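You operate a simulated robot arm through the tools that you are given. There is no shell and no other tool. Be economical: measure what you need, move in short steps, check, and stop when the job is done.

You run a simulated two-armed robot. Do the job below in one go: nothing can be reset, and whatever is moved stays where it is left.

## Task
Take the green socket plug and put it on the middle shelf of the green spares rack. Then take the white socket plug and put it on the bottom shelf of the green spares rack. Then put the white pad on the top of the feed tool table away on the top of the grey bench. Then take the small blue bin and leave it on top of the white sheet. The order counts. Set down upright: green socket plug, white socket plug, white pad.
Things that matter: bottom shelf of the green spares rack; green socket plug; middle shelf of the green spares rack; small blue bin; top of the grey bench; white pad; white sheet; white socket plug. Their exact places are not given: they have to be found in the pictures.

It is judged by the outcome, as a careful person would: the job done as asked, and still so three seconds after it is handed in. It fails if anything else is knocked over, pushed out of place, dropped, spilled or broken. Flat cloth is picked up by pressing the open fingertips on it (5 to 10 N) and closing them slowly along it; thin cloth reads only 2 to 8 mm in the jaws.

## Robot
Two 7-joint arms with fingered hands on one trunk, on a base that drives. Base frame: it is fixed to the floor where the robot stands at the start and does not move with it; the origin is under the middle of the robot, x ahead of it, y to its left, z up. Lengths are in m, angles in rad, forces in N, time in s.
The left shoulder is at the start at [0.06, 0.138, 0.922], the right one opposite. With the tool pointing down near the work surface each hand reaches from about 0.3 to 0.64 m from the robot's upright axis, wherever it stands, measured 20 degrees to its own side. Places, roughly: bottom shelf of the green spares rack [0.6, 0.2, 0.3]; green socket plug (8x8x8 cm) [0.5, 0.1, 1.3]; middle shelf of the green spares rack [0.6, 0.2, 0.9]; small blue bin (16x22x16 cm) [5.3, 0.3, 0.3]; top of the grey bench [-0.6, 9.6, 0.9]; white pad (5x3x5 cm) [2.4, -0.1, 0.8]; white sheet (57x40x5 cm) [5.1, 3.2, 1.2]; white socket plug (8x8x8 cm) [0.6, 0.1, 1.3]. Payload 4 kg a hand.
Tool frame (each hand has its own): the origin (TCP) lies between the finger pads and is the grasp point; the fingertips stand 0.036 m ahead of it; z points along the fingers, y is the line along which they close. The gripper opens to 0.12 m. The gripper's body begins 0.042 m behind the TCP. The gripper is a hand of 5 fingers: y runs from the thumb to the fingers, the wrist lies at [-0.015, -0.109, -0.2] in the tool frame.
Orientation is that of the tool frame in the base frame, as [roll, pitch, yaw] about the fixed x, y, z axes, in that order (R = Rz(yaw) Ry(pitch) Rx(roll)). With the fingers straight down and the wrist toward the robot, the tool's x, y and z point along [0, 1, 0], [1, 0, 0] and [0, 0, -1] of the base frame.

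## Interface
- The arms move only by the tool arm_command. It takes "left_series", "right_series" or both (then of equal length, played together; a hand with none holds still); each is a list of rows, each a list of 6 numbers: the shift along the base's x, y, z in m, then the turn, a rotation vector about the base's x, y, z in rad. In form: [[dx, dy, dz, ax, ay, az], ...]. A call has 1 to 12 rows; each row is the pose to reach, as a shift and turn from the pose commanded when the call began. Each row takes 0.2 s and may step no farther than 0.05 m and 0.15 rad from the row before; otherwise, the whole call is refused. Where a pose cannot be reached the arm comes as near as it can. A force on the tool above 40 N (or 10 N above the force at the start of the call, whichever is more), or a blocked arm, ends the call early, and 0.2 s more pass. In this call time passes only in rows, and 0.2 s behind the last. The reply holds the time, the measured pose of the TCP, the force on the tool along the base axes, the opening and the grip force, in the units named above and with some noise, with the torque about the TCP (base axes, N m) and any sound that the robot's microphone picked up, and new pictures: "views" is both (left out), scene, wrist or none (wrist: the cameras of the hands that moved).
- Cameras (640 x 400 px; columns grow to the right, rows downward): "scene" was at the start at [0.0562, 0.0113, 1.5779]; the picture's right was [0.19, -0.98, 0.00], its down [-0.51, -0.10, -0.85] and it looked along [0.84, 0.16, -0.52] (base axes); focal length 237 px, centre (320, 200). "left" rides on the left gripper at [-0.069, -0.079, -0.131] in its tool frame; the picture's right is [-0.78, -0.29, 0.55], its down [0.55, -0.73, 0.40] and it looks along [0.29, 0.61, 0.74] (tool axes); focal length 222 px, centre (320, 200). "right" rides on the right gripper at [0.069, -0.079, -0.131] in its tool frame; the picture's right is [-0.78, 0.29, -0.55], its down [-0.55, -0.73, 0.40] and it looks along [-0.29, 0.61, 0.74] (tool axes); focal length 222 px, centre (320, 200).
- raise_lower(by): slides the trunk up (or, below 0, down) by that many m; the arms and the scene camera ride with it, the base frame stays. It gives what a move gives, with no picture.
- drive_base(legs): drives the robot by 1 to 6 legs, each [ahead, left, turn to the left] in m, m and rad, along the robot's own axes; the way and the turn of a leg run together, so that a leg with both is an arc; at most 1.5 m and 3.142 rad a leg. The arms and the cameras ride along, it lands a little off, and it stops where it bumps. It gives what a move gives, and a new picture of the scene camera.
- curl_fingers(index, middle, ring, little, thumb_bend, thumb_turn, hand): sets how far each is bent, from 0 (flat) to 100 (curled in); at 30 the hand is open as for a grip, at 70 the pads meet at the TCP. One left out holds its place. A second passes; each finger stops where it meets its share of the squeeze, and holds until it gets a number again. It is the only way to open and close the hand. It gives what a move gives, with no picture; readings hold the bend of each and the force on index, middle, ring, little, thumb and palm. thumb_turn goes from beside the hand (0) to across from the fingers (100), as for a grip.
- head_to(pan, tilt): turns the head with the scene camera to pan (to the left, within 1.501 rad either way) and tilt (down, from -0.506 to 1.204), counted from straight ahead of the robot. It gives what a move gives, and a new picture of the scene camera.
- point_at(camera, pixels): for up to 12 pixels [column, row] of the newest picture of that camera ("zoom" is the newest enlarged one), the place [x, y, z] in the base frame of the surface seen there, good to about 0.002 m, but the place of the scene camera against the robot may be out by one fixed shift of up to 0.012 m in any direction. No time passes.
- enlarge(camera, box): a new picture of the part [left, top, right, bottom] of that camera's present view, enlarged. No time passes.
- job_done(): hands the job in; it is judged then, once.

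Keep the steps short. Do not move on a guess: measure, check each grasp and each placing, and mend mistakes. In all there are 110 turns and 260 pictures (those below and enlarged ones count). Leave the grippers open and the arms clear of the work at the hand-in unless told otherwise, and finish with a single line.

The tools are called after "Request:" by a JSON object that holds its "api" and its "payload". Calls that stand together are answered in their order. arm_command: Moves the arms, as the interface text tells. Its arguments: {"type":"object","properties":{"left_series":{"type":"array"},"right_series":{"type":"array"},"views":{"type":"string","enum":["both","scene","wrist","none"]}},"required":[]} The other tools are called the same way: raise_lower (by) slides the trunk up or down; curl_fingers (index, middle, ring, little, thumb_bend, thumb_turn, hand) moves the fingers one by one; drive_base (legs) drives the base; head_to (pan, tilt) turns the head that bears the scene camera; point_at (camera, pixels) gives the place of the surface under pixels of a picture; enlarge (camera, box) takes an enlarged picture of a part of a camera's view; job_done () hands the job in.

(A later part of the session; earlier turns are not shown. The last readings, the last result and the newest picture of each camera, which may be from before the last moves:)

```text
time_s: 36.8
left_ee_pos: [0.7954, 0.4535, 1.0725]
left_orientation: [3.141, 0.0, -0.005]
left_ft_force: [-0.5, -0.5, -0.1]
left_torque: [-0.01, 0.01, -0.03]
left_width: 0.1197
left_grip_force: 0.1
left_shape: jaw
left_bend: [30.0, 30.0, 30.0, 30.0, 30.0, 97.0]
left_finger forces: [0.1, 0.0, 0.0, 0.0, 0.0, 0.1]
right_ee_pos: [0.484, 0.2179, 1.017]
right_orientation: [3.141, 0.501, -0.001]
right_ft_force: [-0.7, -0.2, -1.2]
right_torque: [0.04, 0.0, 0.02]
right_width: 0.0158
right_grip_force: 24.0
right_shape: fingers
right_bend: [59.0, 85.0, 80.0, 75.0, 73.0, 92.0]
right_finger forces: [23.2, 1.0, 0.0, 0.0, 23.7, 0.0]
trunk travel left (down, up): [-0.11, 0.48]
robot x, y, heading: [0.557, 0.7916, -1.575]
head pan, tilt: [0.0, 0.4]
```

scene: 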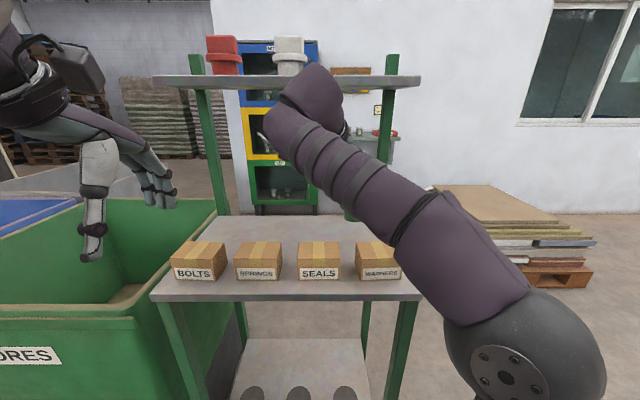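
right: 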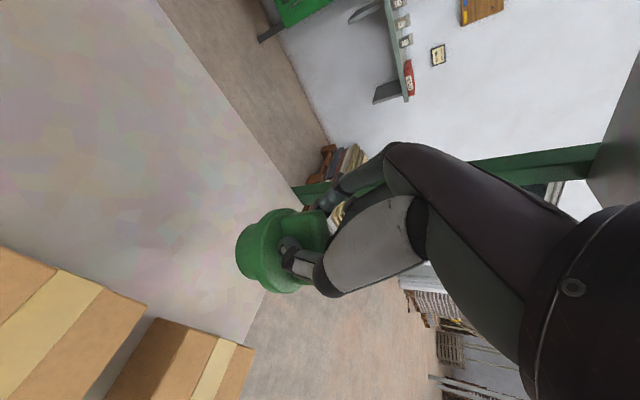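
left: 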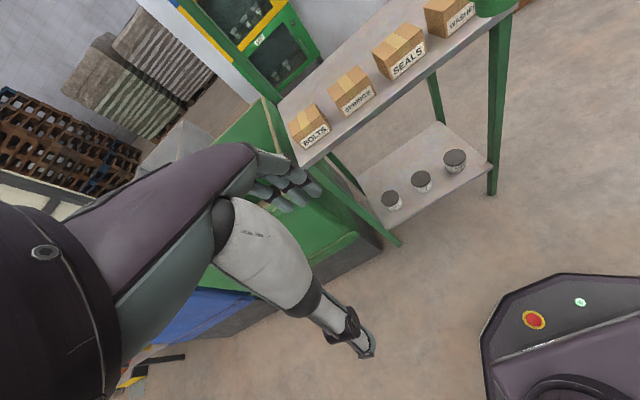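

Request:
{"api": "arm_command", "payload": {"right_series": [[0.005, -0.01, -0.03, 0, 0, 0], [0.01, -0.02, -0.055, 0, 0, 0], [0.01, -0.02, -0.07, 0, 0, 0], [0.01, -0.02, -0.078, 0, 0, 0]], "views": "wrist"}}

Request:
{"api": "head_to", "payload": {"pan": -0.1, "tilt": 0.45}}

```text
time_s: 37.8
left_ee_pos: [0.7961, 0.4531, 1.0725]
left_orientation: [-3.141, 0.0, -0.004]
left_ft_force: [0.9, -0.2, -1.0]
left_torque: [0.01, 0.03, 0.0]
left_width: 0.1198
left_grip_force: 0.1
left_shape: jaw
left_bend: [30.0, 30.0, 30.0, 30.0, 30.0, 97.0]
left_finger forces: [0.0, 0.0, 0.1, 0.0, 0.0, 0.1]
right_ee_pos: [0.4936, 0.197, 0.9421]
right_orientation: [3.134, 0.5, -0.008]
right_ft_force: [-1.9, 1.8, 15.0]
right_torque: [-0.06, 0.06, -0.02]
right_width: 0.0156
right_grip_force: 30.8
right_shape: fingers
right_bend: [58.0, 85.0, 80.0, 75.0, 73.0, 93.0]
right_finger forces: [25.9, 3.3, 0.1, 0.1, 32.6, 0.1]
trunk travel left (down, up): [-0.11, 0.48]
robot x, y, heading: [0.5579, 0.7881, -1.577]
head pan, tilt: [0.0, 0.4]
```

right: 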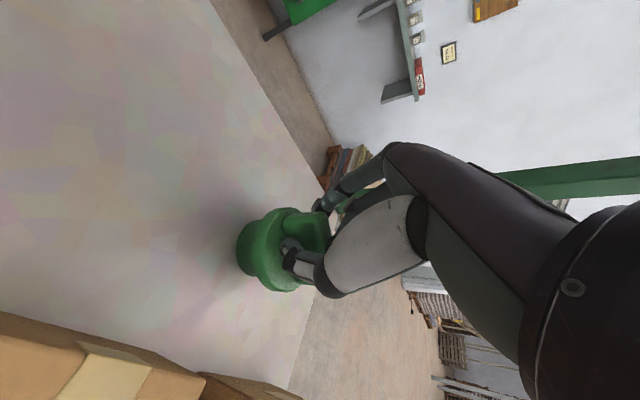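

```text
time_s: 38.5
left_ee_pos: [0.7961, 0.4545, 1.072]
left_orientation: [3.141, 0.0, -0.004]
left_ft_force: [-0.2, -0.4, -0.2]
left_torque: [-0.02, 0.0, 0.0]
left_width: 0.1199
left_grip_force: 0.0
left_shape: jaw
left_bend: [30.0, 30.0, 30.0, 30.0, 30.0, 97.0]
left_finger forces: [0.0, 0.0, 0.0, 0.0, 0.1, 0.0]
right_ee_pos: [0.4938, 0.1978, 0.9415]
right_orientation: [3.133, 0.5, -0.006]
right_ft_force: [-2.8, 0.8, 26.1]
right_torque: [-0.07, 0.06, -0.06]
right_width: 0.0157
right_grip_force: 35.1
right_shape: fingers
right_bend: [58.0, 85.0, 80.0, 75.0, 74.0, 93.0]
right_finger forces: [27.0, 7.2, 0.0, 0.0, 37.1, 0.0]
trunk travel left (down, up): [-0.11, 0.48]
robot x, y, heading: [0.5593, 0.791, -1.573]
head pan, tilt: [-0.099, 0.45]
```

scene: 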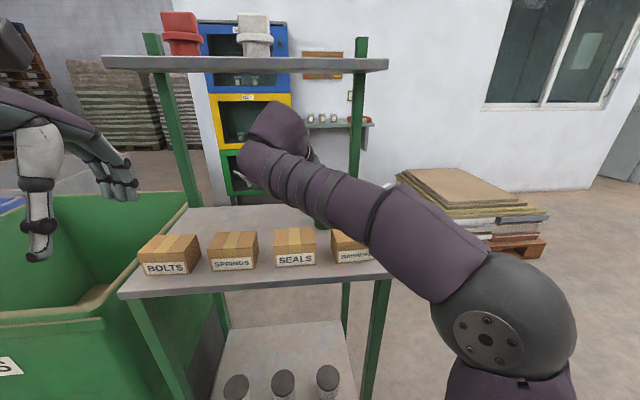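

It touches the shelf with about 20 N, so I'll ease up 2 mm and open the hand.

Request:
{"api": "arm_command", "payload": {"right_series": [[0, 0, 0.002, 0, 0, 0]], "views": "none"}}

Request:
{"api": "curl_fingers", "payload": {"hand": "right", "index": 50, "middle": 50, "ring": 50, "little": 50, "thumb_bend": 55}}

Request:
{"api": "curl_fingers", "payload": {"hand": "right", "index": 35, "middle": 35, "ring": 35, "little": 35, "thumb_bend": 45}}

Request:
{"api": "arm_command", "payload": {"right_series": [[0, 0, 0, 0, 0, 0]], "views": "wrist"}}

```text
time_s: 38.9
left_ee_pos: [0.7974, 0.4537, 1.0735]
left_orientation: [3.139, 0.0, -0.003]
left_ft_force: [-0.5, 0.0, 0.3]
left_torque: [-0.01, -0.05, 0.0]
left_width: 0.12
left_grip_force: 0.1
left_shape: jaw
left_bend: [30.0, 30.0, 30.0, 30.0, 30.0, 97.0]
left_finger forces: [0.0, 0.0, 0.1, 0.0, 0.1, 0.0]
right_ee_pos: [0.4931, 0.1985, 0.9414]
right_orientation: [3.141, 0.5, -0.002]
right_ft_force: [-3.6, 0.1, 19.4]
right_torque: [-0.19, 0.15, -0.06]
right_width: 0.0153
right_grip_force: 32.1
right_shape: fingers
right_bend: [58.0, 86.0, 80.0, 75.0, 74.0, 93.0]
right_finger forces: [27.1, 5.4, 0.1, 0.0, 31.9, 0.0]
trunk travel left (down, up): [-0.11, 0.48]
robot x, y, heading: [0.5577, 0.7959, -1.569]
head pan, tilt: [-0.099, 0.45]
```

```text
time_s: 39.4
left_ee_pos: [0.7957, 0.4551, 1.0717]
left_orientation: [3.14, 0.0, -0.004]
left_ft_force: [-0.8, -0.1, 0.1]
left_torque: [-0.03, 0.0, 0.01]
left_width: 0.1196
left_grip_force: 0.0
left_shape: jaw
left_bend: [30.0, 30.0, 30.0, 30.0, 30.0, 97.0]
left_finger forces: [0.0, 0.0, 0.0, 0.0, 0.0, 0.0]
right_ee_pos: [0.4947, 0.2005, 0.9494]
right_orientation: [3.121, 0.499, -0.008]
right_ft_force: [-0.5, 6.0, 23.3]
right_torque: [-0.5, 0.33, -0.16]
right_width: 0.0554
right_grip_force: 13.5
right_shape: fingers
right_bend: [48.0, 81.0, 50.0, 50.0, 55.0, 97.0]
right_finger forces: [2.4, 25.2, 0.1, 0.1, 0.0, 0.0]
trunk travel left (down, up): [-0.11, 0.48]
robot x, y, heading: [0.5576, 0.7918, -1.573]
head pan, tilt: [-0.099, 0.45]
stopped (right hand): the force on the tool passed its limit at 41 N (the readings are from after the stop); the commanded pose is now the measured one
```

```text
time_s: 40.4
left_ee_pos: [0.7967, 0.454, 1.0721]
left_orientation: [-3.141, 0.001, -0.004]
left_ft_force: [0.9, 0.5, 0.7]
left_torque: [-0.03, -0.03, 0.01]
left_width: 0.1199
left_grip_force: 0.1
left_shape: jaw
left_bend: [30.0, 30.0, 30.0, 30.0, 30.0, 97.0]
left_finger forces: [0.1, 0.0, 0.0, 0.1, 0.0, 0.0]
right_ee_pos: [0.4955, 0.1988, 0.9428]
right_orientation: [3.134, 0.501, -0.002]
right_ft_force: [1.3, 1.1, 14.0]
right_torque: [-0.37, 0.11, -0.03]
right_width: 0.0922
right_grip_force: 8.2
right_shape: fingers
right_bend: [34.0, 92.0, 35.0, 35.0, 45.0, 97.0]
right_finger forces: [1.8, 13.9, 0.1, 0.0, 0.0, 0.0]
trunk travel left (down, up): [-0.11, 0.48]
robot x, y, heading: [0.5575, 0.7892, -1.574]
head pan, tilt: [-0.099, 0.45]
```

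```text
time_s: 40.8
left_ee_pos: [0.7964, 0.4538, 1.0733]
left_orientation: [3.141, 0.0, -0.003]
left_ft_force: [-0.8, 0.8, -0.4]
left_torque: [0.01, 0.01, -0.02]
left_width: 0.1197
left_grip_force: 0.2
left_shape: jaw
left_bend: [30.0, 30.0, 30.0, 30.0, 30.0, 97.0]
left_finger forces: [0.0, 0.0, 0.0, 0.0, 0.0, 0.0]
right_ee_pos: [0.4958, 0.1989, 0.9439]
right_orientation: [3.133, 0.501, -0.003]
right_ft_force: [0.8, 2.3, 12.8]
right_torque: [-0.35, 0.15, -0.05]
right_width: 0.0921
right_grip_force: 8.2
right_shape: fingers
right_bend: [34.0, 92.0, 35.0, 35.0, 45.0, 97.0]
right_finger forces: [1.8, 13.6, 0.0, 0.0, 0.0, 0.0]
trunk travel left (down, up): [-0.11, 0.48]
robot x, y, heading: [0.5565, 0.7895, -1.573]
head pan, tilt: [-0.099, 0.45]
```

right: 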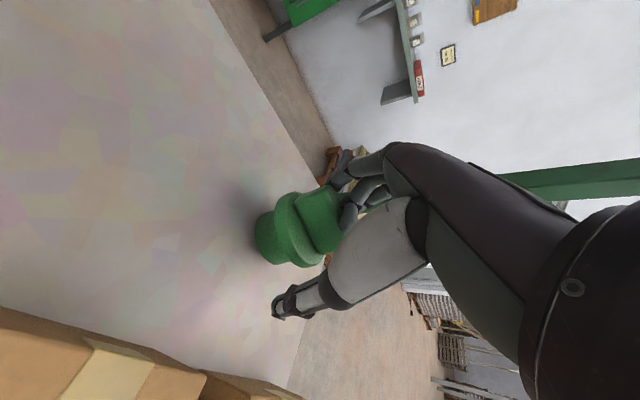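

The middle finger is pressing on the tab's end. I'll lift slowly along the finger direction to free it and watch.

Request:
{"api": "arm_command", "payload": {"right_series": [[0.003, 0, 0.006, 0, 0, 0], [0.006, 0, 0.012, 0, 0, 0]], "views": "wrist"}}

Request:
{"api": "enlarge", "payload": {"camera": "right", "box": [220, 130, 420, 330]}}

```text
time_s: 41.4
left_ee_pos: [0.7963, 0.4544, 1.0718]
left_orientation: [3.141, 0.001, -0.003]
left_ft_force: [0.4, 0.3, 1.5]
left_torque: [0.0, 0.01, 0.0]
left_width: 0.1199
left_grip_force: 0.1
left_shape: jaw
left_bend: [30.0, 30.0, 30.0, 30.0, 30.0, 97.0]
left_finger forces: [0.0, 0.0, 0.0, 0.0, 0.0, 0.1]
right_ee_pos: [0.5012, 0.1987, 0.9567]
right_orientation: [3.136, 0.5, -0.003]
right_ft_force: [-0.1, 2.4, 6.9]
right_torque: [-0.23, 0.19, -0.11]
right_width: 0.0924
right_grip_force: 8.9
right_shape: fingers
right_bend: [34.0, 39.0, 34.0, 35.0, 45.0, 97.0]
right_finger forces: [3.2, 14.1, 1.1, 0.0, 0.0, 0.0]
trunk travel left (down, up): [-0.11, 0.48]
robot x, y, heading: [0.5574, 0.7885, -1.569]
head pan, tilt: [-0.099, 0.45]
```

right: 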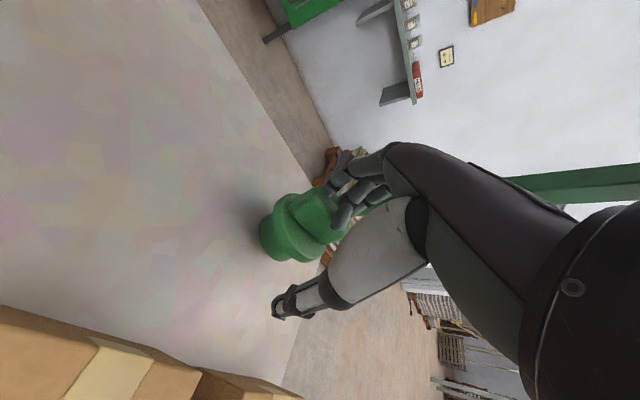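

```text
2.00 times, centred on (320, 230) of right
```

zoom: 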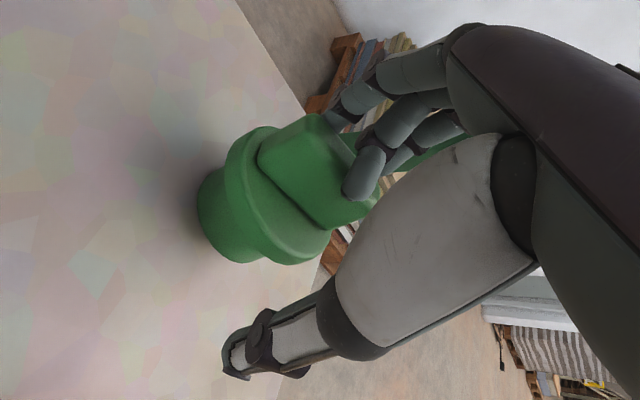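

The middle finger sits on the near side of the tab. I'll curl it again so it leaves the tab's face, then lift.

Request:
{"api": "curl_fingers", "payload": {"hand": "right", "middle": 75, "thumb_bend": 35}}

Request:
{"api": "arm_command", "payload": {"right_series": [[0.0, 0, 0, 0, 0, 0]], "views": "wrist"}}

Request:
{"api": "enlarge", "payload": {"camera": "right", "box": [220, 130, 420, 330]}}

```text
time_s: 42.4
left_ee_pos: [0.7969, 0.453, 1.0715]
left_orientation: [3.14, 0.0, -0.005]
left_ft_force: [0.0, 0.8, -0.2]
left_torque: [0.0, -0.05, 0.02]
left_width: 0.1197
left_grip_force: 0.0
left_shape: jaw
left_bend: [30.0, 30.0, 30.0, 30.0, 30.0, 97.0]
left_finger forces: [0.0, 0.0, 0.0, 0.0, 0.0, 0.1]
right_ee_pos: [0.5025, 0.1978, 0.9556]
right_orientation: [3.135, 0.502, -0.002]
right_ft_force: [-0.5, -0.6, -0.4]
right_torque: [-0.02, 0.02, -0.01]
right_width: 0.1045
right_grip_force: 0.0
right_shape: fingers
right_bend: [35.0, 75.0, 35.0, 35.0, 35.0, 97.0]
right_finger forces: [0.0, 0.0, 0.0, 0.0, 0.0, 0.0]
trunk travel left (down, up): [-0.11, 0.48]
robot x, y, heading: [0.5574, 0.7942, -1.576]
head pan, tilt: [-0.099, 0.45]
```

```text
time_s: 42.8
left_ee_pos: [0.7963, 0.4532, 1.0711]
left_orientation: [3.142, -0.001, -0.004]
left_ft_force: [1.1, -0.3, -0.2]
left_torque: [0.01, 0.02, 0.03]
left_width: 0.1197
left_grip_force: 0.0
left_shape: jaw
left_bend: [30.0, 30.0, 30.0, 30.0, 30.0, 97.0]
left_finger forces: [0.0, 0.0, 0.0, 0.0, 0.0, 0.1]
right_ee_pos: [0.5025, 0.1985, 0.9547]
right_orientation: [3.13, 0.501, -0.003]
right_ft_force: [0.9, 0.0, 0.1]
right_torque: [0.02, -0.03, 0.0]
right_width: 0.1048
right_grip_force: 0.1
right_shape: fingers
right_bend: [35.0, 75.0, 35.0, 35.0, 35.0, 97.0]
right_finger forces: [0.0, 0.0, 0.0, 0.0, 0.0, 0.0]
trunk travel left (down, up): [-0.11, 0.48]
robot x, y, heading: [0.5593, 0.7899, -1.569]
head pan, tilt: [-0.099, 0.45]
```

right: 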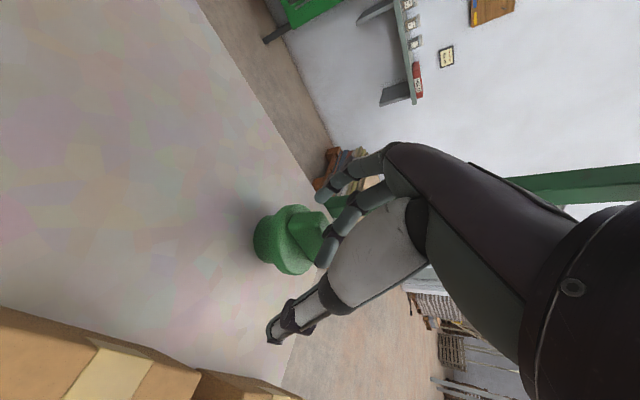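

```text
2.00 times, centred on (320, 230) of right
```

zoom: 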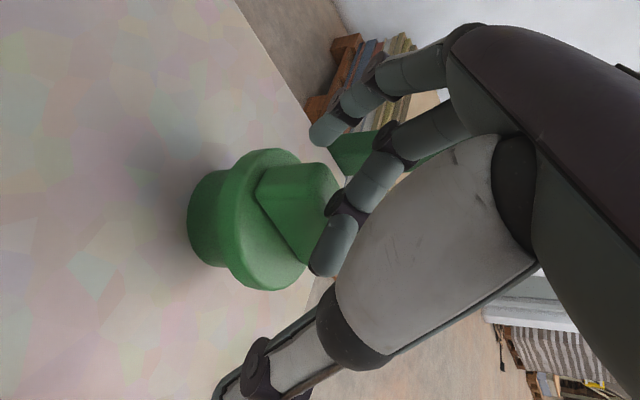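

All contact is gone and the plug stands by itself, turned a little. I'll withdraw the hand up along its own axis.

Request:
{"api": "arm_command", "payload": {"right_series": [[0.007, 0, 0.013, 0, 0, 0], [0.02, 0, 0.036, 0, 0, 0], [0.034, 0, 0.062, 0, 0, 0]], "views": "wrist"}}

Request:
{"api": "curl_fingers", "payload": {"hand": "right", "middle": 30, "index": 30, "ring": 30, "little": 30, "thumb_bend": 30}}

Request:
{"api": "enlarge", "payload": {"camera": "right", "box": [190, 150, 350, 330]}}

```text
time_s: 43.6
left_ee_pos: [0.7967, 0.4534, 1.0729]
left_orientation: [-3.141, 0.002, -0.004]
left_ft_force: [0.6, 0.3, 0.3]
left_torque: [-0.01, 0.0, -0.01]
left_width: 0.1196
left_grip_force: 0.2
left_shape: jaw
left_bend: [30.0, 30.0, 30.0, 30.0, 30.0, 97.0]
left_finger forces: [0.0, 0.0, 0.0, 0.0, 0.1, 0.0]
right_ee_pos: [0.5367, 0.1977, 1.0169]
right_orientation: [3.134, 0.503, -0.001]
right_ft_force: [0.3, -0.1, -0.3]
right_torque: [-0.03, 0.0, -0.02]
right_width: 0.1049
right_grip_force: 0.1
right_shape: fingers
right_bend: [35.0, 75.0, 35.0, 35.0, 35.0, 97.0]
right_finger forces: [0.0, 0.1, 0.0, 0.1, 0.1, 0.1]
trunk travel left (down, up): [-0.11, 0.48]
robot x, y, heading: [0.5588, 0.7872, -1.573]
head pan, tilt: [-0.099, 0.45]
```

right: 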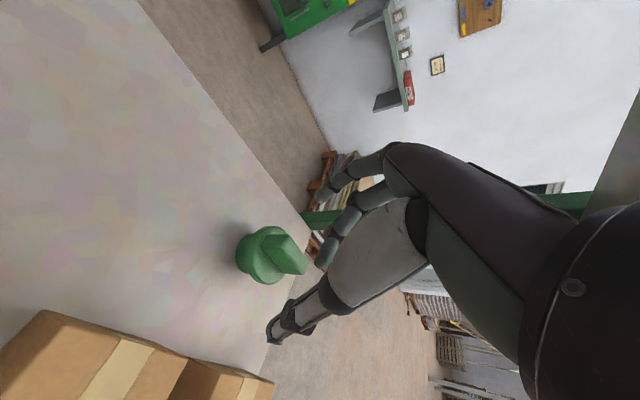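

```text
time_s: 44.6
left_ee_pos: [0.797, 0.4531, 1.0716]
left_orientation: [3.141, 0.001, -0.003]
left_ft_force: [0.1, -0.1, -0.6]
left_torque: [0.06, -0.03, -0.01]
left_width: 0.1197
left_grip_force: 0.1
left_shape: jaw
left_bend: [30.0, 30.0, 30.0, 30.0, 30.0, 97.0]
left_finger forces: [0.0, 0.0, 0.1, 0.1, 0.1, 0.0]
right_ee_pos: [0.5371, 0.198, 1.0181]
right_orientation: [3.132, 0.502, -0.003]
right_ft_force: [-0.7, -1.0, 0.6]
right_torque: [-0.01, 0.02, 0.0]
right_width: 0.1185
right_grip_force: 0.1
right_shape: fingers
right_bend: [30.0, 30.0, 30.0, 30.0, 30.0, 97.0]
right_finger forces: [0.0, 0.0, 0.1, 0.0, 0.0, 0.0]
trunk travel left (down, up): [-0.11, 0.48]
robot x, y, heading: [0.5562, 0.7899, -1.57]
head pan, tilt: [-0.099, 0.45]
```

```text
2.22 times, centred on (270, 240) of right
```

zoom: 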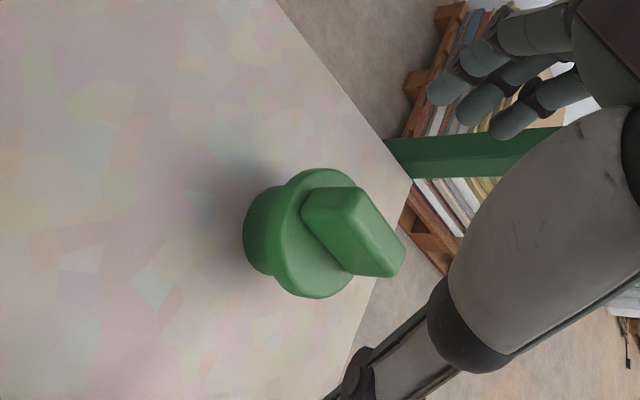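

The green plug stands upright on the middle shelf. I'll back out, raise the trunk and turn the hand back.

Request:
{"api": "drive_base", "payload": {"legs": [[-0.33, 0, 0]]}}

Request:
{"api": "raise_lower", "payload": {"by": 0.42}}

Request:
{"api": "arm_command", "payload": {"right_series": [[0, 0, 0, 0, -0.12, 0], [0, 0, 0, 0, -0.25, 0], [0, 0, 0, 0, -0.38, 0], [0, 0, 0, 0, -0.5, 0]], "views": "none"}}

Request:
{"api": "head_to", "payload": {"pan": 0, "tilt": 0.6}}

Request:
{"api": "enlarge", "payload": {"camera": "scene", "box": [220, 100, 400, 280]}}

```text
time_s: 46.8
left_ee_pos: [0.797, 0.7827, 1.0723]
left_orientation: [3.141, 0.0, -0.001]
left_ft_force: [0.0, -0.1, 0.1]
left_torque: [0.01, 0.01, 0.01]
left_width: 0.1198
left_grip_force: 0.1
left_shape: jaw
left_bend: [30.0, 30.0, 30.0, 30.0, 30.0, 97.0]
left_finger forces: [0.0, 0.0, 0.0, 0.0, 0.0, 0.0]
right_ee_pos: [0.5386, 0.5275, 1.0185]
right_orientation: [3.13, 0.501, -0.002]
right_ft_force: [0.8, -0.6, 1.1]
right_torque: [-0.03, -0.02, 0.0]
right_width: 0.1188
right_grip_force: 0.1
right_shape: fingers
right_bend: [30.0, 30.0, 30.0, 30.0, 30.0, 97.0]
right_finger forces: [0.0, 0.1, 0.1, 0.1, 0.0, 0.0]
trunk travel left (down, up): [-0.11, 0.48]
robot x, y, heading: [0.5592, 1.1209, -1.571]
head pan, tilt: [-0.099, 0.45]
```

scene: 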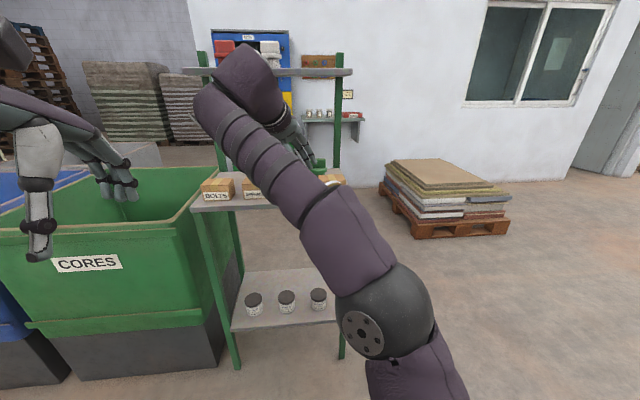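

```text
refused: 0.42 is not a number from -0.4 to 0.4
```

```text
time_s: 47.8
left_ee_pos: [0.7982, 0.7819, 1.0725]
left_orientation: [3.139, 0.001, 0.0]
left_ft_force: [-0.2, -0.1, -0.4]
left_torque: [-0.01, 0.0, 0.01]
left_width: 0.1199
left_grip_force: 0.1
left_shape: jaw
left_bend: [30.0, 30.0, 30.0, 30.0, 30.0, 97.0]
left_finger forces: [0.0, 0.0, 0.0, 0.0, 0.1, 0.0]
right_ee_pos: [0.5379, 0.5273, 1.0174]
right_orientation: [3.133, -0.001, -0.003]
right_ft_force: [0.1, 0.1, -0.4]
right_torque: [0.01, 0.03, -0.01]
right_width: 0.1188
right_grip_force: 0.1
right_shape: fingers
right_bend: [30.0, 30.0, 30.0, 30.0, 30.0, 97.0]
right_finger forces: [0.1, 0.0, 0.0, 0.0, 0.1, 0.1]
trunk travel left (down, up): [-0.11, 0.48]
robot x, y, heading: [0.5589, 1.1201, -1.571]
head pan, tilt: [-0.099, 0.45]
```

```text
time_s: 48.5
left_ee_pos: [0.7973, 0.7833, 1.0726]
left_orientation: [-3.14, -0.001, -0.001]
left_ft_force: [-0.9, 1.1, -0.2]
left_torque: [-0.02, -0.01, 0.0]
left_width: 0.1198
left_grip_force: 0.1
left_shape: jaw
left_bend: [30.0, 30.0, 30.0, 30.0, 30.0, 97.0]
left_finger forces: [0.0, 0.1, 0.1, 0.0, 0.1, 0.0]
right_ee_pos: [0.5384, 0.5265, 1.0174]
right_orientation: [3.131, 0.0, -0.001]
right_ft_force: [0.4, 0.3, 0.1]
right_torque: [-0.01, 0.02, 0.01]
right_width: 0.1188
right_grip_force: 0.2
right_shape: fingers
right_bend: [30.0, 30.0, 30.0, 30.0, 30.0, 97.0]
right_finger forces: [0.0, 0.1, 0.1, 0.0, 0.1, 0.1]
trunk travel left (down, up): [-0.11, 0.48]
robot x, y, heading: [0.5564, 1.1193, -1.567]
head pan, tilt: [0.0, 0.6]
```

scene: 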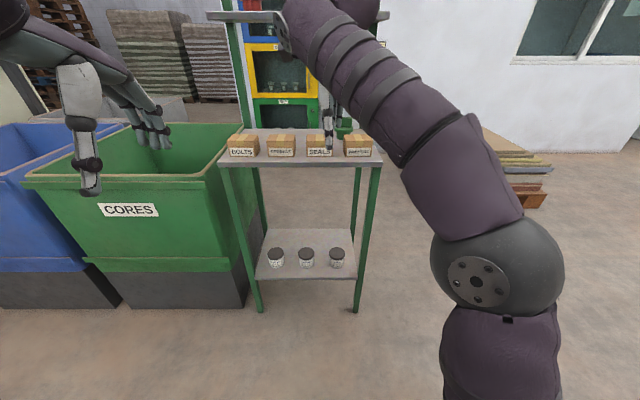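

```text
2.22 times, centred on (310, 190) of scene
```

zoom: 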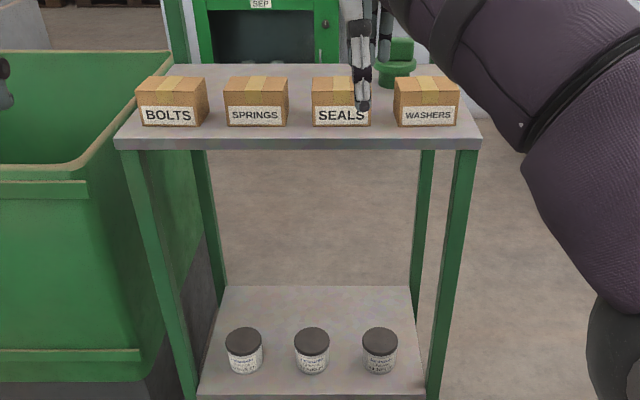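

The green plug is standing upright behind the boxes. I'll raise the trunk and go for the white plug.

Request:
{"api": "raise_lower", "payload": {"by": 0.4}}

Request:
{"api": "drive_base", "payload": {"legs": [[0, 0.07, 0], [0.32, 0, 0]]}}

Request:
{"api": "arm_command", "payload": {"right_series": [[0, 0, 0, 0, 0, 0]], "views": "wrist"}}

```text
time_s: 52.3
left_ee_pos: [0.7978, 0.7819, 1.4722]
left_orientation: [-3.141, 0.0, 0.001]
left_ft_force: [-0.8, 0.1, 0.3]
left_torque: [0.02, 0.04, -0.02]
left_width: 0.1197
left_grip_force: 0.0
left_shape: jaw
left_bend: [30.0, 30.0, 30.0, 30.0, 30.0, 97.0]
left_finger forces: [0.1, 0.0, 0.0, 0.1, 0.1, 0.0]
right_ee_pos: [0.5393, 0.5258, 1.4178]
right_orientation: [3.133, 0.0, -0.001]
right_ft_force: [-0.3, 0.3, -0.4]
right_torque: [-0.01, 0.0, 0.0]
right_width: 0.1187
right_grip_force: 0.2
right_shape: fingers
right_bend: [30.0, 30.0, 30.0, 30.0, 30.0, 97.0]
right_finger forces: [0.1, 0.0, 0.0, 0.0, 0.0, 0.1]
trunk travel left (down, up): [-0.51, 0.08]
robot x, y, heading: [0.5588, 1.1197, -1.578]
head pan, tilt: [0.0, 0.6]
```

```text
time_s: 55.0
left_ee_pos: [0.8667, 0.458, 1.4725]
left_orientation: [-3.141, -0.001, -0.002]
left_ft_force: [0.1, 0.3, 0.3]
left_torque: [0.02, -0.03, 0.02]
left_width: 0.1197
left_grip_force: 0.1
left_shape: jaw
left_bend: [30.0, 30.0, 30.0, 30.0, 30.0, 97.0]
left_finger forces: [0.1, 0.0, 0.0, 0.2, 0.0, 0.0]
right_ee_pos: [0.6075, 0.2027, 1.4184]
right_orientation: [3.135, 0.001, -0.002]
right_ft_force: [0.7, -0.5, 0.1]
right_torque: [0.01, -0.04, 0.02]
right_width: 0.1187
right_grip_force: 0.1
right_shape: fingers
right_bend: [30.0, 30.0, 30.0, 30.0, 30.0, 97.0]
right_finger forces: [0.0, 0.0, 0.1, 0.1, 0.0, 0.0]
trunk travel left (down, up): [-0.51, 0.08]
robot x, y, heading: [0.6253, 0.7955, -1.577]
head pan, tilt: [0.0, 0.6]
```

scene: 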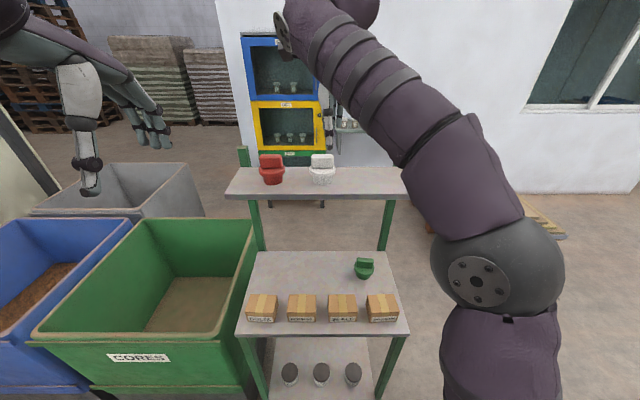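

```text
time_s: 55.4
left_ee_pos: [0.8666, 0.4595, 1.4715]
left_orientation: [3.141, -0.001, -0.001]
left_ft_force: [-0.3, -0.5, 0.2]
left_torque: [0.01, 0.0, 0.03]
left_width: 0.1197
left_grip_force: 0.1
left_shape: jaw
left_bend: [30.0, 30.0, 30.0, 30.0, 30.0, 97.0]
left_finger forces: [0.1, 0.1, 0.0, 0.0, 0.1, 0.1]
right_ee_pos: [0.6072, 0.2031, 1.418]
right_orientation: [3.132, 0.0, -0.002]
right_ft_force: [0.0, -0.4, 0.5]
right_torque: [0.01, -0.03, 0.0]
right_width: 0.1186
right_grip_force: 0.0
right_shape: fingers
right_bend: [30.0, 30.0, 30.0, 30.0, 30.0, 97.0]
right_finger forces: [0.0, 0.0, 0.0, 0.1, 0.0, 0.0]
trunk travel left (down, up): [-0.51, 0.08]
robot x, y, heading: [0.6291, 0.7945, -1.57]
head pan, tilt: [0.0, 0.6]
```

right: 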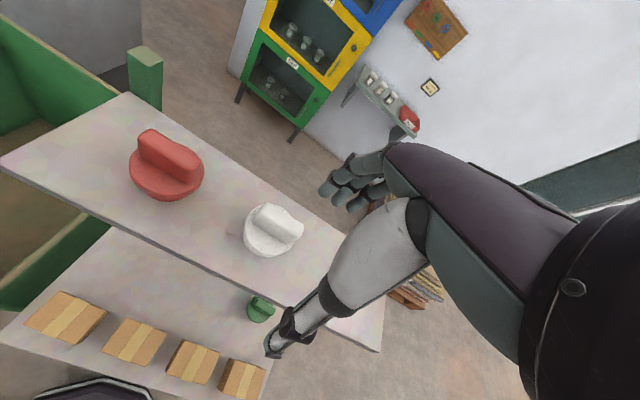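

The white tab's ends and faces need measuring next.

Request:
{"api": "enlarge", "payload": {"camera": "right", "box": [230, 190, 320, 270]}}

Request:
{"api": "point_at", "payload": {"camera": "zoom", "pixels": [[200, 120], [490, 250], [345, 190], [320, 240], [190, 170], [430, 310], [300, 310]]}}

```text
5.00 times, centred on (275, 230) of right
```

zoom: 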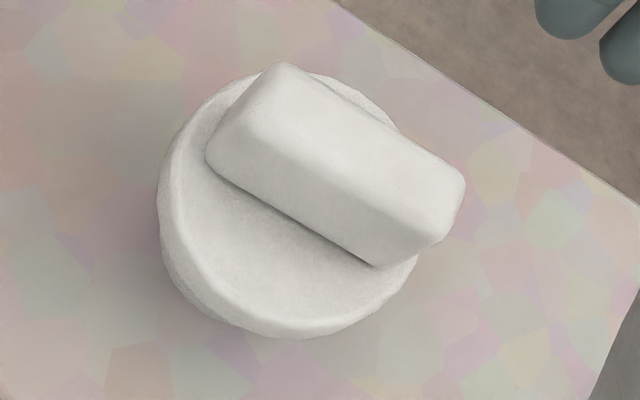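

```text
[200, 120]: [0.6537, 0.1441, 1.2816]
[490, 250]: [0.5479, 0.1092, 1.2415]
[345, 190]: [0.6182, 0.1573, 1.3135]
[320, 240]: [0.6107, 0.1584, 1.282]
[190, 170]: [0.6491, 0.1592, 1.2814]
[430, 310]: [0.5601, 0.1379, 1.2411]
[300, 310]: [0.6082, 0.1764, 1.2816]
```

Request:
{"api": "point_at", "payload": {"camera": "zoom", "pixels": [[290, 85], [445, 185], [360, 125], [300, 140], [410, 235], [255, 120], [215, 165], [370, 262]]}}

```text
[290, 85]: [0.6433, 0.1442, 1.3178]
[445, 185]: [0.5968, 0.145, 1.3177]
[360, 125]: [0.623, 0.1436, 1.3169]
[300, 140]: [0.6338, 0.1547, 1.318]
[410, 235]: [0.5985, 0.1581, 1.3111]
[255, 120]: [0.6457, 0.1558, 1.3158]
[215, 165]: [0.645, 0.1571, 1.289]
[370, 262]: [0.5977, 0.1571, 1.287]
```

Request:
{"api": "arm_command", "payload": {"right_series": [[0.012, -0.03, 0, 0, 0, 0], [0.023, -0.055, 0, 0.009, 0, 0], [0.023, -0.055, -0.04, 0.009, 0, 0], [0.023, -0.055, -0.075, 0.009, 0, 0], [0.023, -0.055, -0.094, 0.009, 0, 0]], "views": "wrist"}}

Request:
{"api": "curl_fingers", "payload": {"hand": "right", "index": 67, "middle": 67, "ring": 67, "little": 67, "thumb_bend": 68}}

Request:
{"api": "arm_command", "payload": {"right_series": [[0, 0, 0, 0, 0, 0]], "views": "wrist"}}

```text
time_s: 56.6
left_ee_pos: [0.8666, 0.4577, 1.4714]
left_orientation: [3.141, -0.001, -0.003]
left_ft_force: [-0.7, 0.6, 0.5]
left_torque: [-0.01, 0.01, 0.0]
left_width: 0.1198
left_grip_force: 0.1
left_shape: jaw
left_bend: [30.0, 30.0, 30.0, 30.0, 30.0, 97.0]
left_finger forces: [0.1, 0.0, 0.1, 0.0, 0.0, 0.0]
right_ee_pos: [0.6292, 0.1486, 1.3224]
right_orientation: [-3.142, 0.0, -0.004]
right_ft_force: [0.3, -0.2, 0.3]
right_torque: [0.0, 0.01, 0.01]
right_width: 0.1188
right_grip_force: 0.1
right_shape: fingers
right_bend: [30.0, 30.0, 30.0, 30.0, 30.0, 97.0]
right_finger forces: [0.0, 0.0, 0.1, 0.1, 0.0, 0.0]
right hand out of reach, approached as far as the arm can: row 2
trunk travel left (down, up): [-0.51, 0.08]
robot x, y, heading: [0.6305, 0.7963, -1.573]
head pan, tilt: [0.0, 0.6]
```

right: 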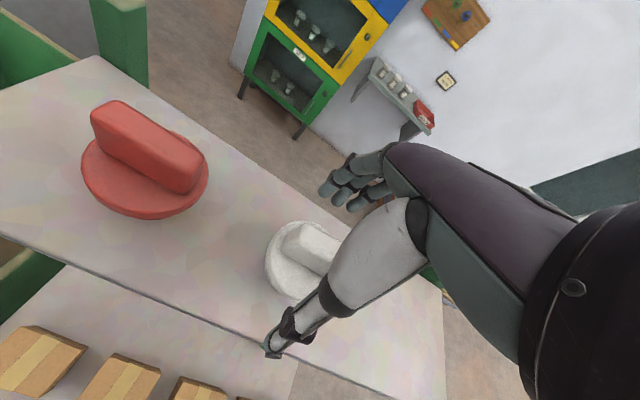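

```text
time_s: 57.6
left_ee_pos: [0.8669, 0.4578, 1.4726]
left_orientation: [3.141, 0.001, -0.002]
left_ft_force: [0.0, 0.5, 0.4]
left_torque: [0.01, 0.01, 0.02]
left_width: 0.1198
left_grip_force: 0.0
left_shape: jaw
left_bend: [30.0, 30.0, 30.0, 30.0, 30.0, 97.0]
left_finger forces: [0.1, 0.0, 0.0, 0.0, 0.0, 0.0]
right_ee_pos: [0.6292, 0.1478, 1.3232]
right_orientation: [3.142, 0.0, -0.003]
right_ft_force: [-0.2, -0.3, -0.2]
right_torque: [0.06, 0.0, -0.04]
right_width: 0.0187
right_grip_force: 4.5
right_shape: fingers
right_bend: [65.0, 66.0, 67.0, 67.0, 65.0, 97.0]
right_finger forces: [2.6, 1.4, 0.2, 0.0, 4.3, 0.1]
trunk travel left (down, up): [-0.51, 0.08]
robot x, y, heading: [0.6289, 0.7937, -1.571]
head pan, tilt: [0.0, 0.6]
```

```text
time_s: 58.0
left_ee_pos: [0.8662, 0.4592, 1.4724]
left_orientation: [-3.141, 0.0, -0.003]
left_ft_force: [0.3, -0.1, 0.5]
left_torque: [0.0, 0.0, 0.0]
left_width: 0.1201
left_grip_force: 0.0
left_shape: jaw
left_bend: [30.0, 30.0, 30.0, 30.0, 30.0, 97.0]
left_finger forces: [0.0, 0.0, 0.0, 0.0, 0.0, 0.0]
right_ee_pos: [0.6283, 0.1485, 1.3238]
right_orientation: [-3.141, 0.001, -0.001]
right_ft_force: [0.1, -0.6, -0.1]
right_torque: [0.02, 0.0, 0.02]
right_width: 0.0182
right_grip_force: 4.3
right_shape: fingers
right_bend: [65.0, 66.0, 67.0, 67.0, 65.0, 97.0]
right_finger forces: [2.7, 1.5, 0.2, 0.0, 4.3, 0.0]
trunk travel left (down, up): [-0.51, 0.08]
robot x, y, heading: [0.6304, 0.796, -1.571]
head pan, tilt: [0.0, 0.6]
```

right: 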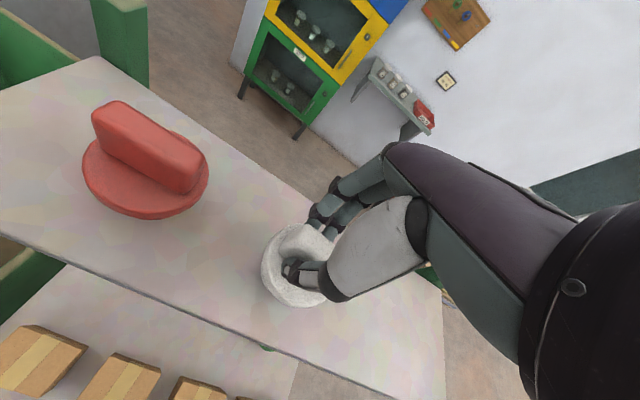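

Request:
{"api": "curl_fingers", "payload": {"hand": "right", "index": 70, "middle": 73, "ring": 73, "little": 70, "thumb_bend": 72}}

Request:
{"api": "arm_command", "payload": {"right_series": [[0, 0, 0.015, 0, 0, 0], [0, 0, 0.03, 0, 0, 0]], "views": "wrist"}}

Request:
{"api": "enlarge", "payload": {"camera": "scene", "box": [240, 80, 400, 220]}}

```text
time_s: 59.0
left_ee_pos: [0.8671, 0.4591, 1.4712]
left_orientation: [-3.141, 0.001, -0.002]
left_ft_force: [-0.4, 0.0, -0.4]
left_torque: [-0.01, -0.02, 0.03]
left_width: 0.12
left_grip_force: 0.1
left_shape: jaw
left_bend: [30.0, 30.0, 30.0, 30.0, 30.0, 97.0]
left_finger forces: [0.0, 0.0, 0.0, 0.0, 0.0, 0.0]
right_ee_pos: [0.6295, 0.1486, 1.3239]
right_orientation: [3.141, -0.001, -0.002]
right_ft_force: [0.2, 0.3, -0.4]
right_torque: [0.01, -0.02, -0.02]
right_width: 0.0174
right_grip_force: 11.7
right_shape: fingers
right_bend: [66.0, 71.0, 73.0, 70.0, 66.0, 95.0]
right_finger forces: [6.3, 4.3, 0.9, 0.1, 11.3, 0.1]
trunk travel left (down, up): [-0.51, 0.08]
robot x, y, heading: [0.6242, 0.7914, -1.574]
head pan, tilt: [0.0, 0.6]
```

```text
time_s: 59.6
left_ee_pos: [0.8654, 0.4597, 1.4709]
left_orientation: [3.141, 0.002, -0.002]
left_ft_force: [0.0, -0.9, -0.7]
left_torque: [0.0, -0.01, 0.04]
left_width: 0.1198
left_grip_force: 0.0
left_shape: jaw
left_bend: [30.0, 30.0, 30.0, 30.0, 30.0, 97.0]
left_finger forces: [0.0, 0.1, 0.0, 0.0, 0.0, 0.1]
right_ee_pos: [0.6297, 0.148, 1.3539]
right_orientation: [-3.141, 0.002, -0.003]
right_ft_force: [0.2, 0.9, -1.2]
right_torque: [-0.02, -0.01, 0.02]
right_width: 0.0175
right_grip_force: 11.3
right_shape: fingers
right_bend: [66.0, 71.0, 73.0, 70.0, 66.0, 95.0]
right_finger forces: [6.1, 4.3, 0.9, 0.0, 11.4, 0.1]
trunk travel left (down, up): [-0.51, 0.08]
robot x, y, heading: [0.6273, 0.7924, -1.574]
head pan, tilt: [0.0, 0.6]
```

right: 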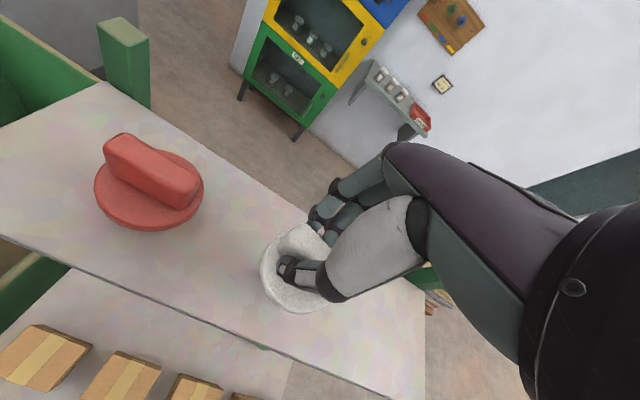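

```text
2.86 times, centred on (320, 150) of scene
```

zoom: 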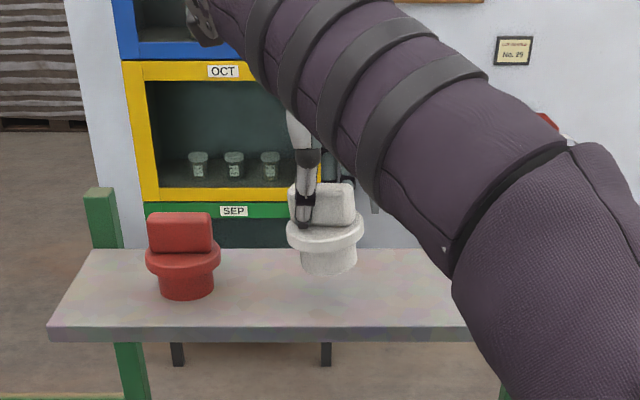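

The white plug is held upright at 11 N. I'll lift it a bit more, back off and lower the trunk.

Request:
{"api": "arm_command", "payload": {"right_series": [[0, 0, 0.02, 0, 0, 0], [0, 0.01, 0.03, 0, 0, 0]], "views": "none"}}

Request:
{"api": "drive_base", "payload": {"legs": [[-0.42, 0, 0]]}}

Request:
{"api": "raise_lower", "payload": {"by": -0.4}}

Request:
{"api": "raise_lower", "payload": {"by": -0.1}}

Request:
{"api": "head_to", "payload": {"pan": 0, "tilt": 0.5}}

```text
time_s: 60.2
left_ee_pos: [0.8659, 0.4596, 1.473]
left_orientation: [-3.139, 0.002, -0.002]
left_ft_force: [-0.4, 0.4, -0.4]
left_torque: [0.0, 0.0, 0.01]
left_width: 0.1197
left_grip_force: 0.1
left_shape: jaw
left_bend: [30.0, 30.0, 30.0, 30.0, 30.0, 97.0]
left_finger forces: [0.1, 0.0, 0.1, 0.0, 0.1, 0.0]
right_ee_pos: [0.63, 0.1593, 1.3851]
right_orientation: [3.141, 0.002, -0.001]
right_ft_force: [1.0, 0.6, -1.3]
right_torque: [-0.02, 0.0, -0.04]
right_width: 0.0175
right_grip_force: 11.7
right_shape: fingers
right_bend: [66.0, 71.0, 73.0, 70.0, 66.0, 95.0]
right_finger forces: [6.1, 4.3, 0.9, 0.0, 11.4, 0.0]
trunk travel left (down, up): [-0.51, 0.08]
robot x, y, heading: [0.626, 0.7955, -1.571]
head pan, tilt: [0.0, 0.6]
```

```text
time_s: 62.8
left_ee_pos: [0.8687, 0.8791, 1.4711]
left_orientation: [-3.141, 0.0, -0.001]
left_ft_force: [-0.4, 0.4, 0.5]
left_torque: [-0.04, -0.02, 0.03]
left_width: 0.1198
left_grip_force: 0.0
left_shape: jaw
left_bend: [30.0, 30.0, 30.0, 30.0, 30.0, 97.0]
left_finger forces: [0.0, 0.0, 0.0, 0.0, 0.0, 0.0]
right_ee_pos: [0.631, 0.5786, 1.3846]
right_orientation: [3.141, 0.0, -0.002]
right_ft_force: [-0.6, -0.2, -1.4]
right_torque: [-0.05, -0.03, 0.02]
right_width: 0.0172
right_grip_force: 11.0
right_shape: fingers
right_bend: [66.0, 71.0, 73.0, 70.0, 66.0, 95.0]
right_finger forces: [6.1, 4.4, 1.0, 0.0, 11.4, 0.1]
trunk travel left (down, up): [-0.51, 0.08]
robot x, y, heading: [0.6281, 1.2167, -1.572]
head pan, tilt: [0.0, 0.6]
```

scene: 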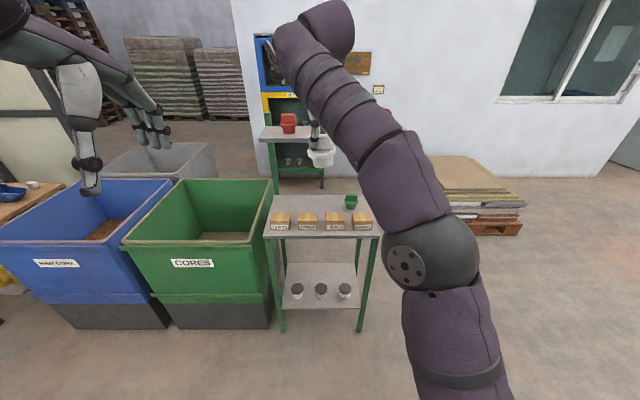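

```text
time_s: 66.7
left_ee_pos: [0.8684, 0.8792, 1.071]
left_orientation: [3.141, -0.002, -0.002]
left_ft_force: [0.1, -0.2, -0.5]
left_torque: [0.01, -0.03, -0.01]
left_width: 0.1199
left_grip_force: 0.0
left_shape: jaw
left_bend: [30.0, 30.0, 30.0, 30.0, 30.0, 97.0]
left_finger forces: [0.0, 0.0, 0.0, 0.0, 0.0, 0.0]
right_ee_pos: [0.6307, 0.579, 0.9833]
right_orientation: [-3.14, -0.001, -0.001]
right_ft_force: [-0.8, -0.3, -1.2]
right_torque: [-0.04, -0.03, 0.01]
right_width: 0.0174
right_grip_force: 11.4
right_shape: fingers
right_bend: [66.0, 71.0, 73.0, 70.0, 66.0, 95.0]
right_finger forces: [6.3, 4.4, 1.0, 0.0, 11.4, 0.1]
trunk travel left (down, up): [-0.11, 0.48]
robot x, y, heading: [0.6297, 1.218, -1.575]
head pan, tilt: [0.0, 0.6]
```

```text
time_s: 68.0
left_ee_pos: [0.8675, 0.8797, 0.9721]
left_orientation: [-3.141, -0.002, -0.002]
left_ft_force: [0.5, -0.3, -0.1]
left_torque: [0.02, 0.01, 0.01]
left_width: 0.1196
left_grip_force: 0.1
left_shape: jaw
left_bend: [30.0, 30.0, 30.0, 30.0, 30.0, 97.0]
left_finger forces: [0.0, 0.0, 0.1, 0.0, 0.0, 0.0]
right_ee_pos: [0.6322, 0.5779, 0.8826]
right_orientation: [-3.142, 0.0, -0.001]
right_ft_force: [0.6, 0.7, -1.2]
right_torque: [0.01, 0.02, -0.01]
right_width: 0.0174
right_grip_force: 11.7
right_shape: fingers
right_bend: [66.0, 71.0, 73.0, 70.0, 66.0, 95.0]
right_finger forces: [6.2, 4.4, 1.0, 0.0, 11.4, 0.0]
trunk travel left (down, up): [-0.01, 0.58]
robot x, y, heading: [0.6316, 1.2172, -1.574]
head pan, tilt: [0.0, 0.6]
```

```text
time_s: 68.7
left_ee_pos: [0.8674, 0.8794, 0.9718]
left_orientation: [3.14, 0.0, -0.002]
left_ft_force: [0.2, -0.3, 0.0]
left_torque: [-0.02, 0.0, 0.02]
left_width: 0.1197
left_grip_force: 0.1
left_shape: jaw
left_bend: [30.0, 30.0, 30.0, 30.0, 30.0, 97.0]
left_finger forces: [0.0, 0.1, 0.1, 0.0, 0.1, 0.0]
right_ee_pos: [0.6308, 0.5784, 0.8839]
right_orientation: [3.141, 0.0, -0.002]
right_ft_force: [-0.5, 0.6, -1.2]
right_torque: [-0.04, -0.02, 0.01]
right_width: 0.0176
right_grip_force: 11.1
right_shape: fingers
right_bend: [66.0, 71.0, 73.0, 70.0, 66.0, 95.0]
right_finger forces: [6.3, 4.4, 1.0, 0.0, 11.4, 0.0]
trunk travel left (down, up): [-0.01, 0.58]
robot x, y, heading: [0.6318, 1.2158, -1.573]
head pan, tilt: [0.0, 0.499]
```

scene: 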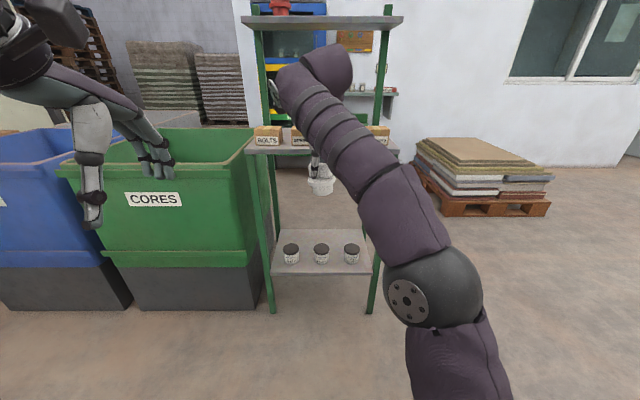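

Request:
{"api": "arm_command", "payload": {"right_series": [[0, 0, -0.05, 0, 0, 0], [0, 0, -0.1, 0, 0, 0], [0, 0, -0.15, 0, 0, 0], [0, 0, -0.2, 0, 0, 0], [0, 0, -0.25, 0, 0, 0], [0, 0, -0.3, 0, 0, 0], [0, 0, -0.35, 0, 0, 0], [0, 0, -0.39, 0, 0, 0]], "views": "scene"}}

```text
time_s: 70.5
left_ee_pos: [0.8666, 0.8786, 0.972]
left_orientation: [3.141, 0.002, -0.001]
left_ft_force: [-0.1, -0.2, -0.3]
left_torque: [-0.02, 0.0, -0.01]
left_width: 0.1196
left_grip_force: 0.1
left_shape: jaw
left_bend: [30.0, 30.0, 30.0, 30.0, 30.0, 97.0]
left_finger forces: [0.0, 0.1, 0.0, 0.0, 0.0, 0.0]
right_ee_pos: [0.6322, 0.5789, 0.4945]
right_orientation: [-3.141, -0.001, -0.005]
right_ft_force: [0.0, 0.4, 0.3]
right_torque: [0.01, 0.03, 0.02]
right_width: 0.0173
right_grip_force: 11.4
right_shape: fingers
right_bend: [66.0, 72.0, 73.0, 70.0, 66.0, 95.0]
right_finger forces: [6.2, 4.4, 0.7, 0.1, 11.1, 0.1]
trunk travel left (down, up): [-0.01, 0.58]
robot x, y, heading: [0.6315, 1.2152, -1.573]
head pan, tilt: [0.0, 0.499]
```

scene: 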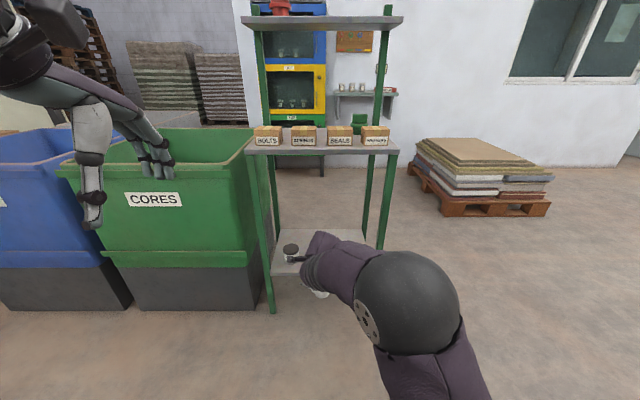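

Request:
{"api": "point_at", "payload": {"camera": "scene", "pixels": [[410, 256], [330, 240], [350, 265], [315, 265], [318, 295], [360, 270]]}}

Request:
{"api": "arm_command", "payload": {"right_series": [[0, 0, 0, 0, 0, 0]], "views": "wrist"}}

```text
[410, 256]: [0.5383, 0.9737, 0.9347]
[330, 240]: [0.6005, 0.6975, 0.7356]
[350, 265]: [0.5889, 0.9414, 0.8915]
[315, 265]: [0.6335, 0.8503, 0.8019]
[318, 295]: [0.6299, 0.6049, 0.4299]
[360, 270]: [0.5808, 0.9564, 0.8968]
```

```text
time_s: 70.8
left_ee_pos: [0.8669, 0.8786, 0.9721]
left_orientation: [-3.142, 0.0, -0.001]
left_ft_force: [-0.3, 0.5, 0.5]
left_torque: [-0.02, -0.03, -0.04]
left_width: 0.1198
left_grip_force: 0.1
left_shape: jaw
left_bend: [30.0, 30.0, 30.0, 30.0, 30.0, 97.0]
left_finger forces: [0.0, 0.0, 0.1, 0.1, 0.0, 0.1]
right_ee_pos: [0.631, 0.5789, 0.4939]
right_orientation: [-3.141, -0.001, -0.004]
right_ft_force: [-0.9, -0.4, -0.7]
right_torque: [0.0, 0.0, -0.01]
right_width: 0.0174
right_grip_force: 11.6
right_shape: fingers
right_bend: [66.0, 72.0, 73.0, 70.0, 66.0, 95.0]
right_finger forces: [6.2, 4.4, 0.8, 0.0, 11.0, 0.1]
trunk travel left (down, up): [-0.01, 0.58]
robot x, y, heading: [0.6279, 1.2151, -1.573]
head pan, tilt: [0.0, 0.499]
```

right: 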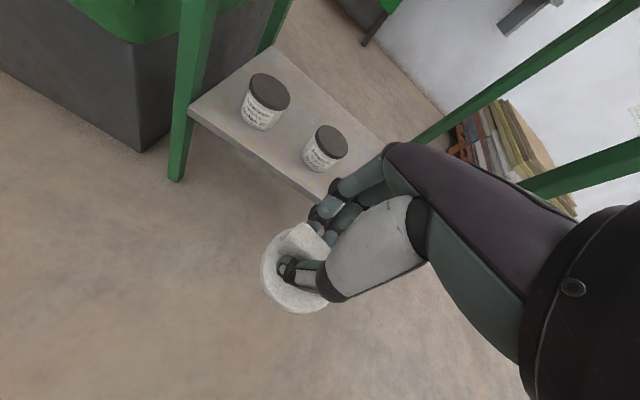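

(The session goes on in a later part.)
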